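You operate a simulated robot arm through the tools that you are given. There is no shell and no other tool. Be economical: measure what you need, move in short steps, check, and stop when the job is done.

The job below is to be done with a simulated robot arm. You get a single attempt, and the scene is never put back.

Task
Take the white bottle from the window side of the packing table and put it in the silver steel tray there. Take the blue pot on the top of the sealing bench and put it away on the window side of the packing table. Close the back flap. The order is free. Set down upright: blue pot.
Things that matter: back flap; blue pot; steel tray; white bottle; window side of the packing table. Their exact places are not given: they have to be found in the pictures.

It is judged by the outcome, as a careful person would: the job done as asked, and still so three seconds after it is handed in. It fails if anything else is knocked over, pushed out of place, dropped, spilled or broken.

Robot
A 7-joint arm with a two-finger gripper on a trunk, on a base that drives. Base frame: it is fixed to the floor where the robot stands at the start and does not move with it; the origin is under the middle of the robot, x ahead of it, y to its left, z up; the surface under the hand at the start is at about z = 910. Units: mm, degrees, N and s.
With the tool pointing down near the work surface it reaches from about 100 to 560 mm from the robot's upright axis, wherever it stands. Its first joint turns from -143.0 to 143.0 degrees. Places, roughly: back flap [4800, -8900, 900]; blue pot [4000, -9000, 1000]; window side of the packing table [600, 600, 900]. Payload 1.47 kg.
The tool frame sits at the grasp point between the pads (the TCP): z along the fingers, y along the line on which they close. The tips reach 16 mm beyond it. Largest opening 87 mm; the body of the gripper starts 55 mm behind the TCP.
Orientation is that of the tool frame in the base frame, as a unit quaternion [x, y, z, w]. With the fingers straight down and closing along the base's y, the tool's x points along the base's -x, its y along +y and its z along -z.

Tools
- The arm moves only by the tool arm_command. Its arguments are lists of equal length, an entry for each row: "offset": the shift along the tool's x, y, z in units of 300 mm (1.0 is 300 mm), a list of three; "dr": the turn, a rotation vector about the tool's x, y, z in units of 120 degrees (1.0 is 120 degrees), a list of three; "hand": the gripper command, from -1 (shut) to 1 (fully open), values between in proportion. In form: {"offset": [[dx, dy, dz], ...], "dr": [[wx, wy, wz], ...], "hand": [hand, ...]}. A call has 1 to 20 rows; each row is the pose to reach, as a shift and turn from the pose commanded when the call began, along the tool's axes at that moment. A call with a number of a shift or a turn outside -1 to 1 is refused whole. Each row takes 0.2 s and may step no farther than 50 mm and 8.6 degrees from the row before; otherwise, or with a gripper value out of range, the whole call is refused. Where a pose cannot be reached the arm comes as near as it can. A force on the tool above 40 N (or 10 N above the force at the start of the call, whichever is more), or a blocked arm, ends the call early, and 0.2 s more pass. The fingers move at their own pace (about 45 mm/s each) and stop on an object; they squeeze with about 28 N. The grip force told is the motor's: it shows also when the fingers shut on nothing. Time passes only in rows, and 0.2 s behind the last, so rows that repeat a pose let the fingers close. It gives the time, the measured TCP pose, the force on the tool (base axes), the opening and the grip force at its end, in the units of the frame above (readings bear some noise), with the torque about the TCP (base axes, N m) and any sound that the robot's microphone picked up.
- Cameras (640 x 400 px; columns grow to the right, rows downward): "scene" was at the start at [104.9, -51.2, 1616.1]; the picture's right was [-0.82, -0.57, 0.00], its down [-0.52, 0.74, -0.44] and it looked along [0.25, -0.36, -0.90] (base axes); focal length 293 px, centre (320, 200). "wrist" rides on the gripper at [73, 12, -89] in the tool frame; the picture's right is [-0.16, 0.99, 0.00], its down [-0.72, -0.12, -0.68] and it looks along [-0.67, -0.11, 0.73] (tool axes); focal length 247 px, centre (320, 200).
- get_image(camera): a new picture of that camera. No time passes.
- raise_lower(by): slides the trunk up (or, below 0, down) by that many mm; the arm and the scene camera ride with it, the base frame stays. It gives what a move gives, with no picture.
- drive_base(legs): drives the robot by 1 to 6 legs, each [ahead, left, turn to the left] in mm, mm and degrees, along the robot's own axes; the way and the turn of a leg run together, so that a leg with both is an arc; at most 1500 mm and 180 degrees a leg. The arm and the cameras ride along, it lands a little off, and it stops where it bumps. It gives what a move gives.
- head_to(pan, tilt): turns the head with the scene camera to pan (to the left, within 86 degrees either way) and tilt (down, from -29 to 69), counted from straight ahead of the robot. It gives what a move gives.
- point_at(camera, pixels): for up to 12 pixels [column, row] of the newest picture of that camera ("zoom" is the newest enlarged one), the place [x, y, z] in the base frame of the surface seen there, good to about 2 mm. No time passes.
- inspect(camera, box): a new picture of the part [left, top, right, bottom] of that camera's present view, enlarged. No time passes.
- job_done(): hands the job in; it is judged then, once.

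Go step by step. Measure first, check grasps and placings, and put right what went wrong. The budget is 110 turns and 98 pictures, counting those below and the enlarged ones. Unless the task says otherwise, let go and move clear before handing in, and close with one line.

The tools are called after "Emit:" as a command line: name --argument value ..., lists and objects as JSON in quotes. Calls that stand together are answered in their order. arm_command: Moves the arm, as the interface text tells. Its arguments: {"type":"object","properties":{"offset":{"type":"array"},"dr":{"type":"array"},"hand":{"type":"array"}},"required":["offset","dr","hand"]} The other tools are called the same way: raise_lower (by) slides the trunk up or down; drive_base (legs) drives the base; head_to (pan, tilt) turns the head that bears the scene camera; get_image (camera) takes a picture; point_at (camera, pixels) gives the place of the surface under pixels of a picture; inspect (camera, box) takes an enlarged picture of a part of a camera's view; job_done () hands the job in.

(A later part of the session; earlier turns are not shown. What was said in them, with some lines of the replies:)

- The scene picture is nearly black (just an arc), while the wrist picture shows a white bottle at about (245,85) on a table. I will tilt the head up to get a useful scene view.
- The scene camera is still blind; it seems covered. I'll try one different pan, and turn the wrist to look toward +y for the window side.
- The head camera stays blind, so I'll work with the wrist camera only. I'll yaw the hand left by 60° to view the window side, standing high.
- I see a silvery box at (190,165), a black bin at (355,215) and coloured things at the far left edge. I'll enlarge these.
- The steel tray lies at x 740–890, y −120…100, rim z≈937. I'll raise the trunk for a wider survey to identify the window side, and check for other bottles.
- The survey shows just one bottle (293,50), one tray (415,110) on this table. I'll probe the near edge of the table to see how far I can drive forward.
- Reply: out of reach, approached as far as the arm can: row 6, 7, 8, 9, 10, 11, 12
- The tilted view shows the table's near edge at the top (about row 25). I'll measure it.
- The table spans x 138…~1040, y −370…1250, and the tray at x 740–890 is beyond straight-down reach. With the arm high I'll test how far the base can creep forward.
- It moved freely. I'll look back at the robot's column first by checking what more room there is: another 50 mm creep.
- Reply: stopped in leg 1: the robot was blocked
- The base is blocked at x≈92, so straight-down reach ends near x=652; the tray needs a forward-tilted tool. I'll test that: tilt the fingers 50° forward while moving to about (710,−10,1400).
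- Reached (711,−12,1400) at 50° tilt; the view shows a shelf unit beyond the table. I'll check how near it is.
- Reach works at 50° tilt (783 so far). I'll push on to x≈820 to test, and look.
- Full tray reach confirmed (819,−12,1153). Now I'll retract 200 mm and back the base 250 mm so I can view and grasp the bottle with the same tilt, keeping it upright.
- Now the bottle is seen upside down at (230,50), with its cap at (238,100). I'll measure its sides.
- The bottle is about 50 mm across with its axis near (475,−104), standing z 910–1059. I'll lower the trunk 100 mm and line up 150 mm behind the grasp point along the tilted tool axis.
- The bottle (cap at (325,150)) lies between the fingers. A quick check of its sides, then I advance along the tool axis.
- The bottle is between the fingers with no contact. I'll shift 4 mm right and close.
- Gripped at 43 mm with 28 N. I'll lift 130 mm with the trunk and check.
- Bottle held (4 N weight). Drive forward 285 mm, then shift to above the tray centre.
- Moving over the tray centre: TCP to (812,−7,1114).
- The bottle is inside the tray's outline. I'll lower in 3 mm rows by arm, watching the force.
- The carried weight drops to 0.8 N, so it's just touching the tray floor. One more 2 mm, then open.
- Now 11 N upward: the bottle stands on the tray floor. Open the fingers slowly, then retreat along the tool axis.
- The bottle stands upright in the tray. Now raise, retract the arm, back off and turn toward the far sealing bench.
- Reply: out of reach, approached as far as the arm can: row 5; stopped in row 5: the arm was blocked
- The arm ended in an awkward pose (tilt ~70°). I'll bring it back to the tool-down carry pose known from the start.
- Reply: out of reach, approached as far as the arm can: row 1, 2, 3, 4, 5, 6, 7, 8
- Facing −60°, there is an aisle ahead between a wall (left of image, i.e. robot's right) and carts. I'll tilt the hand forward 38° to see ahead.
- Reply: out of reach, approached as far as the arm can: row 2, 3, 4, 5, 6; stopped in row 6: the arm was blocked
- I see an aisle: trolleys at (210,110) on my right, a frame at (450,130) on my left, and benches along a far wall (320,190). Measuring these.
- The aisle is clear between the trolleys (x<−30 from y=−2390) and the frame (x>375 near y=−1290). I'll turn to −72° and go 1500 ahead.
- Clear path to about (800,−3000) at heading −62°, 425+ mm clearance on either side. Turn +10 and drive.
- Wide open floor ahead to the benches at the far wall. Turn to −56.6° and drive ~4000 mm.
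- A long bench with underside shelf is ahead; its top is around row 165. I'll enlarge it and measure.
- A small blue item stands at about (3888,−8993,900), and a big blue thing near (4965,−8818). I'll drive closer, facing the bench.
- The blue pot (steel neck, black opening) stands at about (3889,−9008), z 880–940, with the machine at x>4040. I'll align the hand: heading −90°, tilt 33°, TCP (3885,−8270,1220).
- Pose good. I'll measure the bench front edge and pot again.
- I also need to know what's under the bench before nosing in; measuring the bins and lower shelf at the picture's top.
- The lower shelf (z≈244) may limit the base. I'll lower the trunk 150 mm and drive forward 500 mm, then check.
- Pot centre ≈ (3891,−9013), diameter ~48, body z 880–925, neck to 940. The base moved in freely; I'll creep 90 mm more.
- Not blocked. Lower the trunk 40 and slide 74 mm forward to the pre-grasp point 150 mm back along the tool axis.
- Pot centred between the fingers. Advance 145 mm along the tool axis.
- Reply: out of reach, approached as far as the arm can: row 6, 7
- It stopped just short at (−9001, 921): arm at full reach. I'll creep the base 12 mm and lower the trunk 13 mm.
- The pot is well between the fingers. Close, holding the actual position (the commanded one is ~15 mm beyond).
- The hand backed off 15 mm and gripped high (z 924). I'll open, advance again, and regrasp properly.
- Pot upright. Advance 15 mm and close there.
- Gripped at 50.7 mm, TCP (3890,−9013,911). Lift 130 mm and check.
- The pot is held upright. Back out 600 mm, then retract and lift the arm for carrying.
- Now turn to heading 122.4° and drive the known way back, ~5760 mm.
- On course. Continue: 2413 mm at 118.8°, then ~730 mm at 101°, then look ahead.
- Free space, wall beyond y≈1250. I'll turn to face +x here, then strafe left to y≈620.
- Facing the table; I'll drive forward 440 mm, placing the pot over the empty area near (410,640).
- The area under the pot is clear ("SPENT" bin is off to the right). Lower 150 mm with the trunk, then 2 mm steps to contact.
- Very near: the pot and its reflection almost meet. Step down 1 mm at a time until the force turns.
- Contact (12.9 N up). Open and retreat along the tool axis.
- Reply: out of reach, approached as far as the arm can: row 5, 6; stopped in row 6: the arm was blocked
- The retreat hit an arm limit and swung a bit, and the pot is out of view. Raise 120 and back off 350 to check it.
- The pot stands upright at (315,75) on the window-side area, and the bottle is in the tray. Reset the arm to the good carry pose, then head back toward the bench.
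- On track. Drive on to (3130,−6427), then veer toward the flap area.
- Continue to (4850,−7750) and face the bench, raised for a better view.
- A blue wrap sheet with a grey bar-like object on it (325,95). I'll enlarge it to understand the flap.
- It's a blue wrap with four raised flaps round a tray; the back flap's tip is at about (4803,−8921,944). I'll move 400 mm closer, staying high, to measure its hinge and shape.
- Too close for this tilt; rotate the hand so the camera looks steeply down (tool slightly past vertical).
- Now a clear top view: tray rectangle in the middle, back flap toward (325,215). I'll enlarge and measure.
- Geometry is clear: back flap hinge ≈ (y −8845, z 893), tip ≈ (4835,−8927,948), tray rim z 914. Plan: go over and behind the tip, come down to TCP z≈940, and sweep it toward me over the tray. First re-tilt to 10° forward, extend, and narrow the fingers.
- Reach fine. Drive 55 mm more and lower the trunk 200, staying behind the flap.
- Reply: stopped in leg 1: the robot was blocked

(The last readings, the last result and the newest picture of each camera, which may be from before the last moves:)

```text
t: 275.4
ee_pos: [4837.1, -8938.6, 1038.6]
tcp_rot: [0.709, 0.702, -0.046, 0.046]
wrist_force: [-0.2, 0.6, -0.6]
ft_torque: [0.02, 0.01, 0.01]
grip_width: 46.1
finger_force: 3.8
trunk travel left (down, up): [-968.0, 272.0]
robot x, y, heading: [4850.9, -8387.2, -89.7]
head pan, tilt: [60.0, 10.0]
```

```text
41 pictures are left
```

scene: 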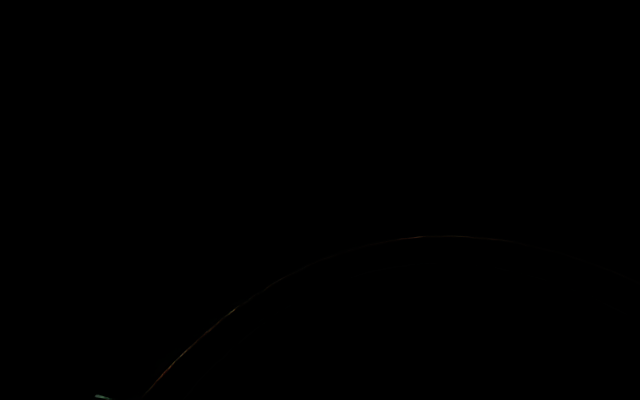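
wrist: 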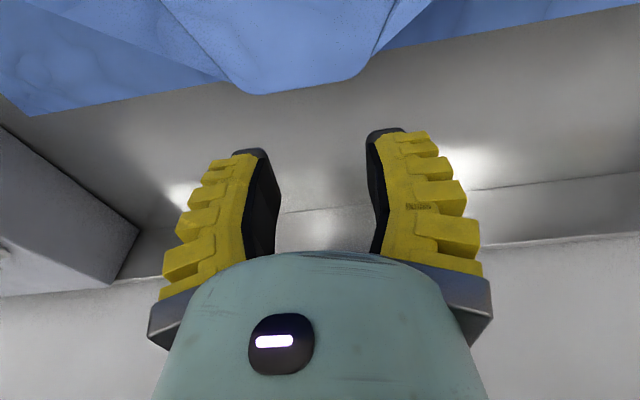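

The last creep was blocked (hand likely met the wall shelf or its limit), now TCP is (4837,−8939,1039). I'll extend 28 mm farther back by arm.

Emit:
arm_command --offset '[[-0.047, 0, 0.006], [-0.093, 0, 0.011], [-0.093, 0, 0.011]]' --dr '[[0, -0.01, 0], [0, -0.02, 0], [0, -0.02, 0]]' --hand '[-0.08, -0.08, -0.08]'

Emit:
get_image --camera "wrist"

```text
t: 276.2
ee_pos: [4838.1, -8966.5, 1040.0]
tcp_rot: [0.708, 0.701, -0.062, 0.061]
wrist_force: [0.1, 0.2, -0.4]
ft_torque: [-0.02, 0.0, 0.0]
grip_width: 45.7
finger_force: 4.1
trunk travel left (down, up): [-968.0, 272.0]
robot x, y, heading: [4850.3, -8385.3, -89.5]
head pan, tilt: [60.0, 10.0]
```

```text
40 pictures are left
```

wrist: 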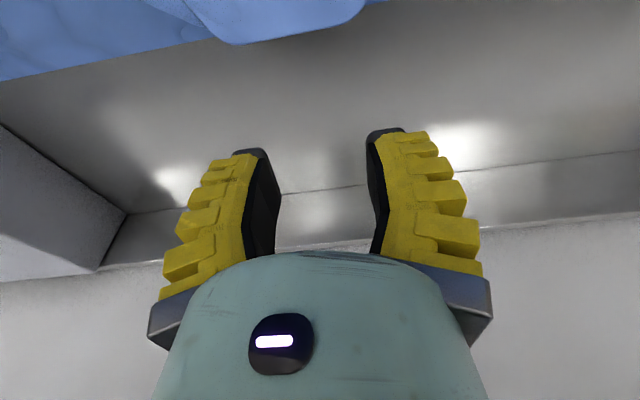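

Behind the tip now. Check the flap tip location, then lower: trunk −60.

Emit:
point_at --camera "wrist" --pixels '[[240, 42], [300, 36], [355, 18], [330, 28], [210, 22], [290, 5]]'

Emit:
raise_lower --by -60

Emit:
get_image --camera "wrist"

```text
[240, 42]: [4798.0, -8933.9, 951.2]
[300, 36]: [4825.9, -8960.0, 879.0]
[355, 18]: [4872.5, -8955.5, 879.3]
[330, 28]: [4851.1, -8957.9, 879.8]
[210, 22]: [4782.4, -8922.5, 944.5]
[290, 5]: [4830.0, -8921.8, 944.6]
```

```text
t: 277.2
ee_pos: [4837.9, -8968.3, 979.2]
tcp_rot: [0.708, 0.701, -0.061, 0.06]
wrist_force: [-0.2, 1.0, 0.4]
ft_torque: [0.01, 0.0, 0.0]
grip_width: 45.7
finger_force: 3.9
trunk travel left (down, up): [-908.0, 332.0]
robot x, y, heading: [4849.6, -8386.3, -89.3]
head pan, tilt: [60.0, 10.0]
```

```text
39 pictures are left
```

wrist: 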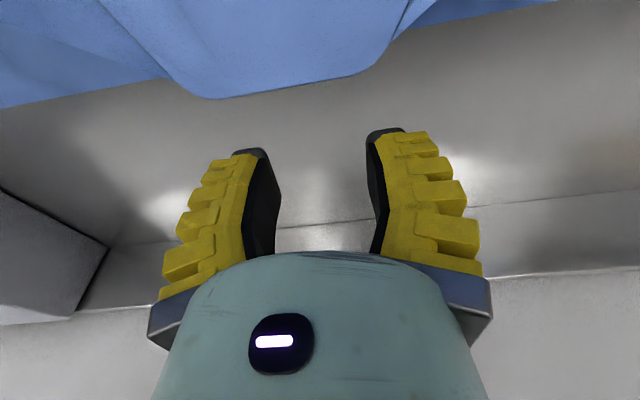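

Clear by ~10 mm behind the tip. Lower the trunk 38 mm more to TCP z≈941.

Emit:
raise_lower --by -38

Emit:
get_image --camera "wrist"

```text
t: 278.1
ee_pos: [4837.8, -8967.6, 941.3]
tcp_rot: [0.708, 0.701, -0.062, 0.061]
wrist_force: [0.3, 0.9, 0.6]
ft_torque: [-0.01, 0.0, 0.0]
grip_width: 45.8
finger_force: 4.1
trunk travel left (down, up): [-870.0, 370.0]
robot x, y, heading: [4848.5, -8385.0, -89.6]
head pan, tilt: [60.0, 10.0]
```

```text
38 pictures are left
```

wrist: 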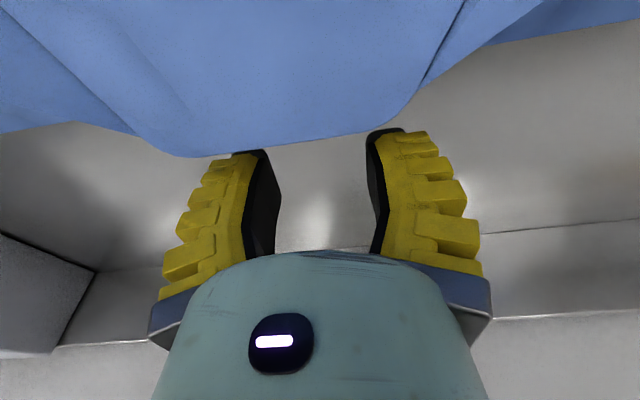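

The fingertips are now behind the flap's edge. Pull 60 mm toward me, slowly.

Emit:
arm_command --offset '[[0.033, -0.015, -0.006], [0.066, -0.02, -0.012], [0.099, -0.02, -0.018], [0.131, -0.02, -0.023], [0.164, -0.02, -0.029], [0.197, -0.02, -0.035], [0.197, -0.02, -0.035]]' --dr '[[0, 0, 0], [0, 0, 0], [0, 0, 0], [0, 0, 0], [0, 0, 0], [0, 0, 0], [0, 0, 0]]' --hand '[-0.08, -0.08, -0.08, -0.08, -0.08, -0.08, -0.08]'

Emit:
get_image --camera "wrist"

```text
t: 279.1
ee_pos: [4832.4, -8949.3, 951.2]
tcp_rot: [0.704, 0.702, -0.079, 0.079]
wrist_force: [0.9, -16.8, 7.8]
ft_torque: [0.29, 0.28, 0.53]
grip_width: 45.9
finger_force: 3.8
trunk travel left (down, up): [-870.0, 370.0]
robot x, y, heading: [4853.9, -8387.4, -89.2]
head pan, tilt: [60.0, 10.0]
stopped in row 4: the force on the tool passed its limit at 44 N (the readings are from after the stop); the commanded pose is now the measured one
```

```text
37 pictures are left
```

wrist: 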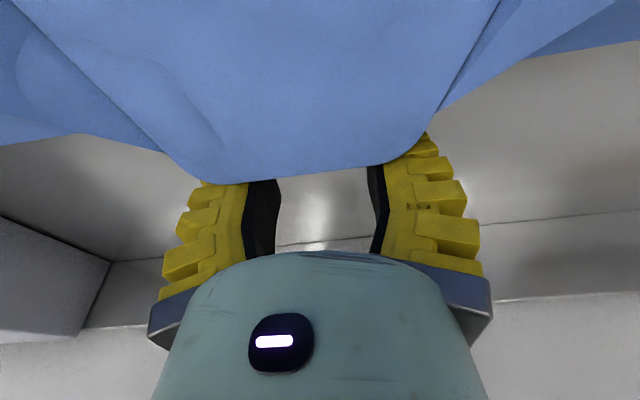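

Pull was stopped at 44 N: the edge jams because friction pulls it down. I'll back off, lower 20 mm, then follow the flap's arc upward while pulling so friction lifts it.

Emit:
arm_command --offset '[[-0.02, 0, 0.004], [-0.02, 0, 0.004]]' --dr '[[0, 0, 0], [0, 0, 0]]' --hand '[-0.08, -0.08]'

Emit:
raise_lower --by -22

Emit:
arm_command --offset '[[0.028, 0, -0.027], [0.042, 0, -0.057], [0.055, 0, -0.088], [0.075, 0, -0.12], [0.102, 0, -0.153], [0.13, 0, -0.18], [0.13, 0, -0.18]]' --dr '[[0, 0, 0], [0, 0, 0], [0, 0, 0], [0, 0, 0], [0, 0, 0], [0, 0, 0], [0, 0, 0]]' --hand '[-0.08, -0.08, -0.08, -0.08, -0.08, -0.08, -0.08]'

Emit:
get_image --camera "wrist"

```text
t: 279.6
ee_pos: [4832.1, -8950.3, 948.0]
tcp_rot: [0.705, 0.701, -0.074, 0.074]
wrist_force: [3.1, -13.2, 5.3]
ft_torque: [0.23, 0.23, 0.36]
grip_width: 44.9
finger_force: 3.5
trunk travel left (down, up): [-870.0, 370.0]
robot x, y, heading: [4849.7, -8387.9, -89.5]
head pan, tilt: [60.0, 10.0]
```

```text
t: 280.3
ee_pos: [4831.0, -8956.2, 928.9]
tcp_rot: [0.705, 0.701, -0.077, 0.076]
wrist_force: [2.9, -24.3, 17.7]
ft_torque: [0.83, 0.65, 0.71]
grip_width: 46.0
finger_force: 4.5
trunk travel left (down, up): [-848.0, 392.0]
robot x, y, heading: [4851.7, -8385.5, -89.5]
head pan, tilt: [60.0, 10.0]
```

```text
t: 280.7
ee_pos: [4832.0, -8952.3, 937.0]
tcp_rot: [0.702, 0.703, -0.085, 0.084]
wrist_force: [0.4, -19.0, 7.0]
ft_torque: [0.53, 0.18, 0.57]
grip_width: 45.7
finger_force: 4.3
trunk travel left (down, up): [-848.0, 392.0]
robot x, y, heading: [4847.8, -8387.4, -89.6]
head pan, tilt: [60.0, 10.0]
stopped in row 1: the force on the tool passed its limit at 42 N (the readings are from after the stop); the commanded pose is now the measured one
```

```text
36 pictures are left
```

wrist: 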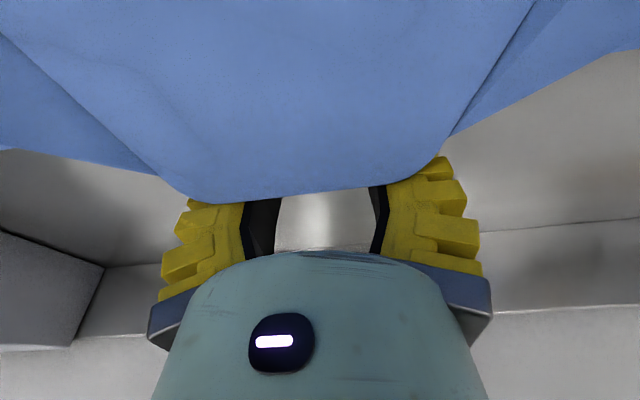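

Still contact at ~20 N. Measuring where the flap edge is now.

Emit:
point_at --camera "wrist" --pixels '[[200, 198], [290, 192], [385, 178], [300, 120], [300, 60], [300, 10], [440, 130], [160, 170]]'

```text
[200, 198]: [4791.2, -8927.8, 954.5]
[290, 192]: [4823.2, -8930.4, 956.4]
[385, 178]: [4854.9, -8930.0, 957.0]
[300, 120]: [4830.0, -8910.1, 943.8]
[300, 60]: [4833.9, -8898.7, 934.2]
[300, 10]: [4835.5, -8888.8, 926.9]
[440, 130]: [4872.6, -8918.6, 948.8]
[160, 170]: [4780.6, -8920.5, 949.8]
```

The edge has already risen to z 956, so it does turn. Now move mainly upward first, then along the arc, so friction lifts rather than holds it.

Emit:
arm_command --offset '[[-0.003, 0, -0.013], [-0.006, 0, -0.026], [-0.001, 0, -0.044], [0.008, 0, -0.064], [0.02, 0, -0.087], [0.031, 0, -0.111], [0.046, 0, -0.135], [0.064, 0, -0.157], [0.064, 0, -0.157]]' --dr '[[0, 0, 0], [0, 0, 0], [0, 0, 0], [0, 0, 0], [0, 0, 0], [0, 0, 0], [0, 0, 0], [0, 0, 0], [0, 0, 0]]' --hand '[-0.08, -0.08, -0.08, -0.08, -0.08, -0.08, -0.08, -0.08, -0.08]'

Emit:
get_image --camera "wrist"

Emit:
point_at --camera "wrist" --pixels '[[300, 160], [300, 120], [300, 60], [300, 10]]'

```text
t: 282.7
ee_pos: [4831.3, -8924.9, 979.2]
tcp_rot: [0.703, 0.702, -0.081, 0.082]
wrist_force: [6.9, -26.8, 27.4]
ft_torque: [1.09, 1.01, 0.66]
grip_width: 45.4
finger_force: 4.5
trunk travel left (down, up): [-848.0, 392.0]
robot x, y, heading: [4847.1, -8384.0, -89.4]
head pan, tilt: [60.0, 10.0]
```

```text
35 pictures are left
```

wrist: 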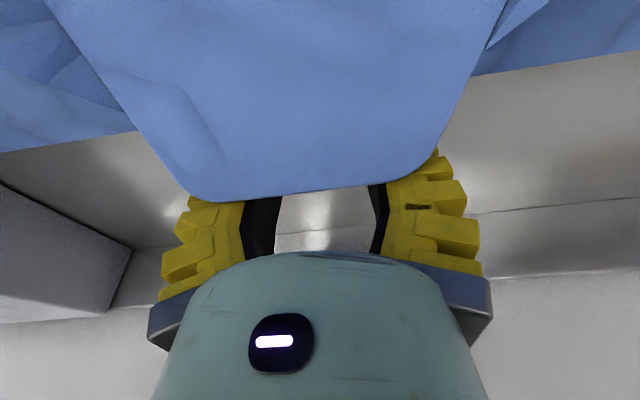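

```text
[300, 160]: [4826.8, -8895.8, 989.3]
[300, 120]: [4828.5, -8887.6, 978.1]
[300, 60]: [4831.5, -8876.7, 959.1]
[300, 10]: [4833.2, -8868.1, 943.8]
```

It works: the flap has turned to ~58°. Continue along the arc to about vertical.

Emit:
arm_command --offset '[[0.006, 0, -0.019], [0.019, 0, -0.035], [0.036, 0, -0.053], [0.055, 0, -0.071], [0.079, 0, -0.087], [0.106, 0, -0.104], [0.137, 0, -0.118], [0.168, 0, -0.132], [0.199, 0, -0.143], [0.199, 0, -0.143]]' --dr '[[0, 0, 0], [0, 0, 0], [0, 0, 0], [0, 0, 0], [0, 0, 0], [0, 0, 0], [0, 0, 0], [0, 0, 0], [0, 0, 0], [0, 0, 0]]' --hand '[-0.08, -0.08, -0.08, -0.08, -0.08, -0.08, -0.08, -0.08, -0.08, -0.08]'

Emit:
get_image --camera "wrist"

Emit:
point_at --camera "wrist" --pixels '[[300, 160], [300, 120], [300, 60], [300, 10]]'

```text
t: 284.9
ee_pos: [4832.1, -8848.6, 1001.9]
tcp_rot: [0.704, 0.702, -0.077, 0.077]
wrist_force: [-0.6, -0.5, -0.5]
ft_torque: [0.02, 0.02, 0.01]
grip_width: 46.1
finger_force: 3.9
trunk travel left (down, up): [-848.0, 392.0]
robot x, y, heading: [4851.0, -8388.7, -89.4]
head pan, tilt: [60.0, 10.0]
```

```text
34 pictures are left
```

wrist: 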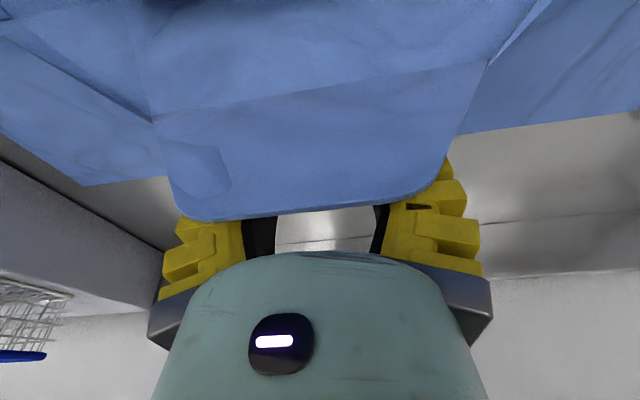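

```text
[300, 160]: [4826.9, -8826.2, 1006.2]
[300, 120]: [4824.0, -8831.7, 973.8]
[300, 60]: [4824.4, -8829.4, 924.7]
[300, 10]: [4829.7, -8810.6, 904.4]
```

The flap is now just past vertical with zero force. Continue pushing over and down toward the tray.

Emit:
arm_command --offset '[[0.023, 0, -0.005], [0.047, 0, -0.004], [0.072, 0, 0.001], [0.097, 0, 0.006], [0.123, 0, 0.014], [0.148, 0, 0.022], [0.171, 0, 0.03], [0.194, 0, 0.042], [0.214, 0, 0.055], [0.234, 0, 0.071], [0.255, 0, 0.087], [0.271, 0, 0.1], [0.285, 0, 0.114], [0.285, 0, 0.114]]' --dr '[[0, 0, 0], [0, 0, 0], [0, 0, 0], [0, 0, 0], [0, 0, 0], [0, 0, 0], [0, 0, 0], [0, 0, 0], [0, 0, 0], [0, 0, 0], [0, 0, 0], [0, 0, 0], [0, 0, 0], [0, 0, 0]]' --hand '[-0.08, -0.08, -0.08, -0.08, -0.08, -0.08, -0.08, -0.08, -0.08, -0.08, -0.08, -0.08, -0.08, -0.08]'

Emit:
get_image --camera "wrist"

Emit:
point_at --camera "wrist" --pixels '[[300, 200], [300, 160], [300, 120], [300, 60], [300, 10]]'

```text
t: 288.1
ee_pos: [4824.1, -8831.1, 973.2]
tcp_rot: [0.687, 0.706, -0.129, 0.111]
wrist_force: [0.4, 0.2, -0.5]
ft_torque: [-0.04, -0.01, -0.01]
grip_width: 45.9
finger_force: 4.4
trunk travel left (down, up): [-848.0, 392.0]
robot x, y, heading: [4849.8, -8389.9, -89.3]
head pan, tilt: [60.0, 10.0]
stopped in row 14: the arm was blocked; the commanded pose is now the measured one
```

```text
33 pictures are left
```

wrist: 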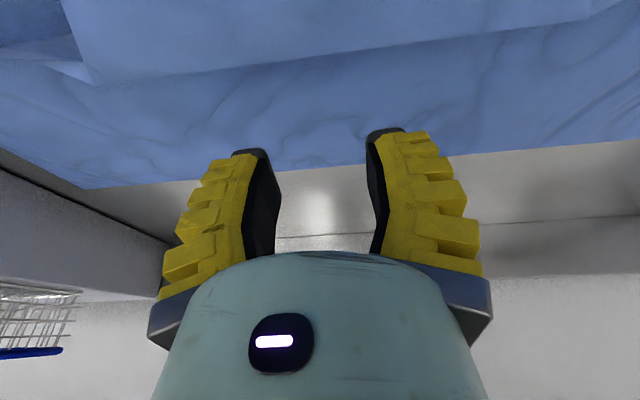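

```text
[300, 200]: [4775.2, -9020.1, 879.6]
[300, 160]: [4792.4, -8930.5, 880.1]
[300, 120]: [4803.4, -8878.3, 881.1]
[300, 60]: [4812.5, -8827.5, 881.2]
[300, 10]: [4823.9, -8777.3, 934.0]
```

The flap has fallen forward beyond vertical (back area shows only the flat sheet). Raise and back off to inspect.

Emit:
raise_lower --by 230

Emit:
drive_base --legs '[[-170, 0, 0]]'

Emit:
get_image --camera "wrist"

```text
t: 290.6
ee_pos: [4824.1, -8828.7, 1203.5]
tcp_rot: [0.686, 0.708, -0.127, 0.111]
wrist_force: [-0.4, -0.3, 0.3]
ft_torque: [0.06, 0.03, -0.02]
grip_width: 46.0
finger_force: 3.7
trunk travel left (down, up): [-1078.0, 162.0]
robot x, y, heading: [4847.8, -8386.9, -89.2]
head pan, tilt: [60.0, 10.0]
```

```text
t: 292.0
ee_pos: [4822.3, -8658.2, 1202.6]
tcp_rot: [0.685, 0.708, -0.128, 0.11]
wrist_force: [-0.3, -0.1, -0.7]
ft_torque: [-0.03, 0.02, -0.01]
grip_width: 45.6
finger_force: 3.9
trunk travel left (down, up): [-1078.0, 162.0]
robot x, y, heading: [4846.1, -8216.6, -89.3]
head pan, tilt: [60.0, 10.0]
```

```text
32 pictures are left
```

wrist: 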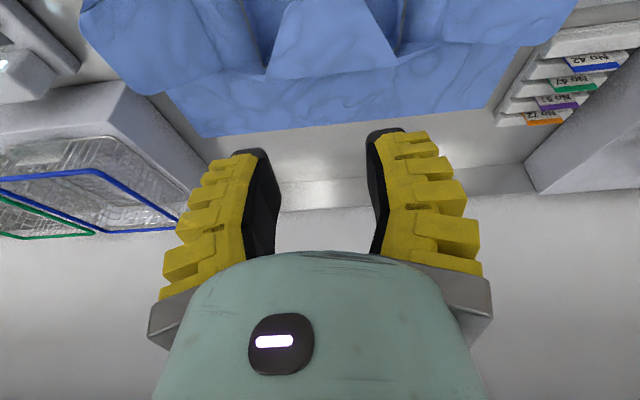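

The back flap now folds forward (300,35). Back off farther for a full view and measurements.

Emit:
drive_base --legs '[[-250, 0, 0]]'

Emit:
inspect --camera "wrist" --box '[130, 0, 510, 235]'

Emit:
get_image --camera "wrist"

```text
t: 293.8
ee_pos: [4820.8, -8408.9, 1202.8]
tcp_rot: [0.685, 0.708, -0.128, 0.111]
wrist_force: [0.0, 0.2, -0.2]
ft_torque: [-0.04, -0.02, 0.04]
grip_width: 45.5
finger_force: 3.8
trunk travel left (down, up): [-1078.0, 162.0]
robot x, y, heading: [4843.5, -7967.9, -89.3]
head pan, tilt: [60.0, 10.0]
```

```text
1.68 times, centred on (320, 118) of wrist
```

zoom: 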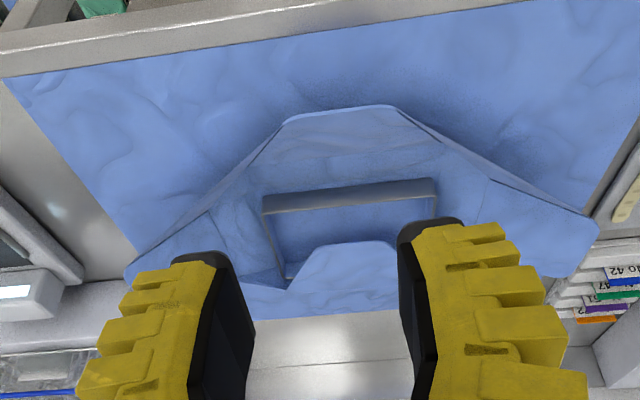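

```text
30 pictures are left
```

wrist: 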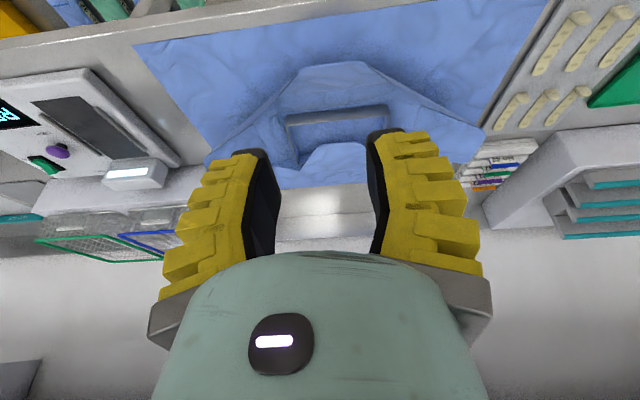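

The back flap now lies forward over the tray's rear part. Measure how flat it is and that the tray hasn't shifted.

Emit:
point_at --camera "wrist" --pixels '[[335, 145], [335, 150], [335, 160], [335, 168], [325, 178], [320, 146], [287, 118], [385, 108], [340, 120], [300, 165]]'

```text
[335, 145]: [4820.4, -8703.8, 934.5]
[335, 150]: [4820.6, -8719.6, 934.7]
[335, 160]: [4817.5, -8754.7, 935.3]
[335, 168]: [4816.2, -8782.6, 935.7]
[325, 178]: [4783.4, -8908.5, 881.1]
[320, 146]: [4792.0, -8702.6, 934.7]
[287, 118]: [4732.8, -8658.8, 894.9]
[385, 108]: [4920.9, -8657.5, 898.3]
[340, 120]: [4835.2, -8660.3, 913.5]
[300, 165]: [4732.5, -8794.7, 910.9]
```

The flap lies level at z≈935 right over the tray (its end stop), and the tray hasn't moved. I'll also look up at the wall shelf, since the hand was blocked once near it.

Emit:
arm_command --offset '[[0, 0, 0], [0, 0, 0], [0, 0, 0], [0, 0, 0], [0, 0, 0]]' --dr '[[0, -0.05, 0], [0, -0.1, 0], [0, -0.15, 0], [0, -0.2, 0], [0, -0.2, 0]]' --hand '[-0.08, -0.08, -0.08, -0.08, -0.08]'

Emit:
drive_base --legs '[[-300, 0, 0]]'

Emit:
get_image --camera "wrist"

```text
t: 295.2
ee_pos: [4794.6, -8501.9, 1258.7]
tcp_rot: [0.601, 0.648, -0.356, 0.302]
wrist_force: [-0.2, -1.1, 0.0]
ft_torque: [0.02, -0.01, 0.01]
grip_width: 45.8
finger_force: 4.3
trunk travel left (down, up): [-1078.0, 162.0]
robot x, y, heading: [4850.6, -7970.4, -89.5]
head pan, tilt: [60.0, 10.0]
stopped in row 5: the arm was blocked; the commanded pose is now the measured one
```

```text
t: 297.3
ee_pos: [4789.7, -8194.1, 1257.7]
tcp_rot: [0.604, 0.647, -0.356, 0.299]
wrist_force: [-0.6, -0.5, 0.4]
ft_torque: [0.0, -0.02, -0.02]
grip_width: 45.7
finger_force: 4.2
trunk travel left (down, up): [-1078.0, 162.0]
robot x, y, heading: [4843.3, -7663.2, -89.7]
head pan, tilt: [60.0, 10.0]
```

```text
29 pictures are left
```

wrist: 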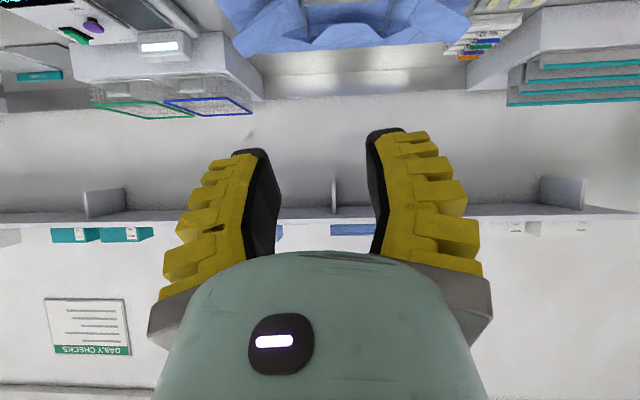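

The shelf items are all in place, the back flap stays closed and the hand is clear. Handing in.

Emit:
job_done

```text
The job is handed in.
```

I've handed the job in: the white bottle stands in the steel tray, the blue pot stands upright on the window side of the packing table, and the back flap is closed flat over its tray. The base was blocked twice, once at the packing table and once at the sealing bench, and the pictures afterwards showed nothing knocked over or moved.
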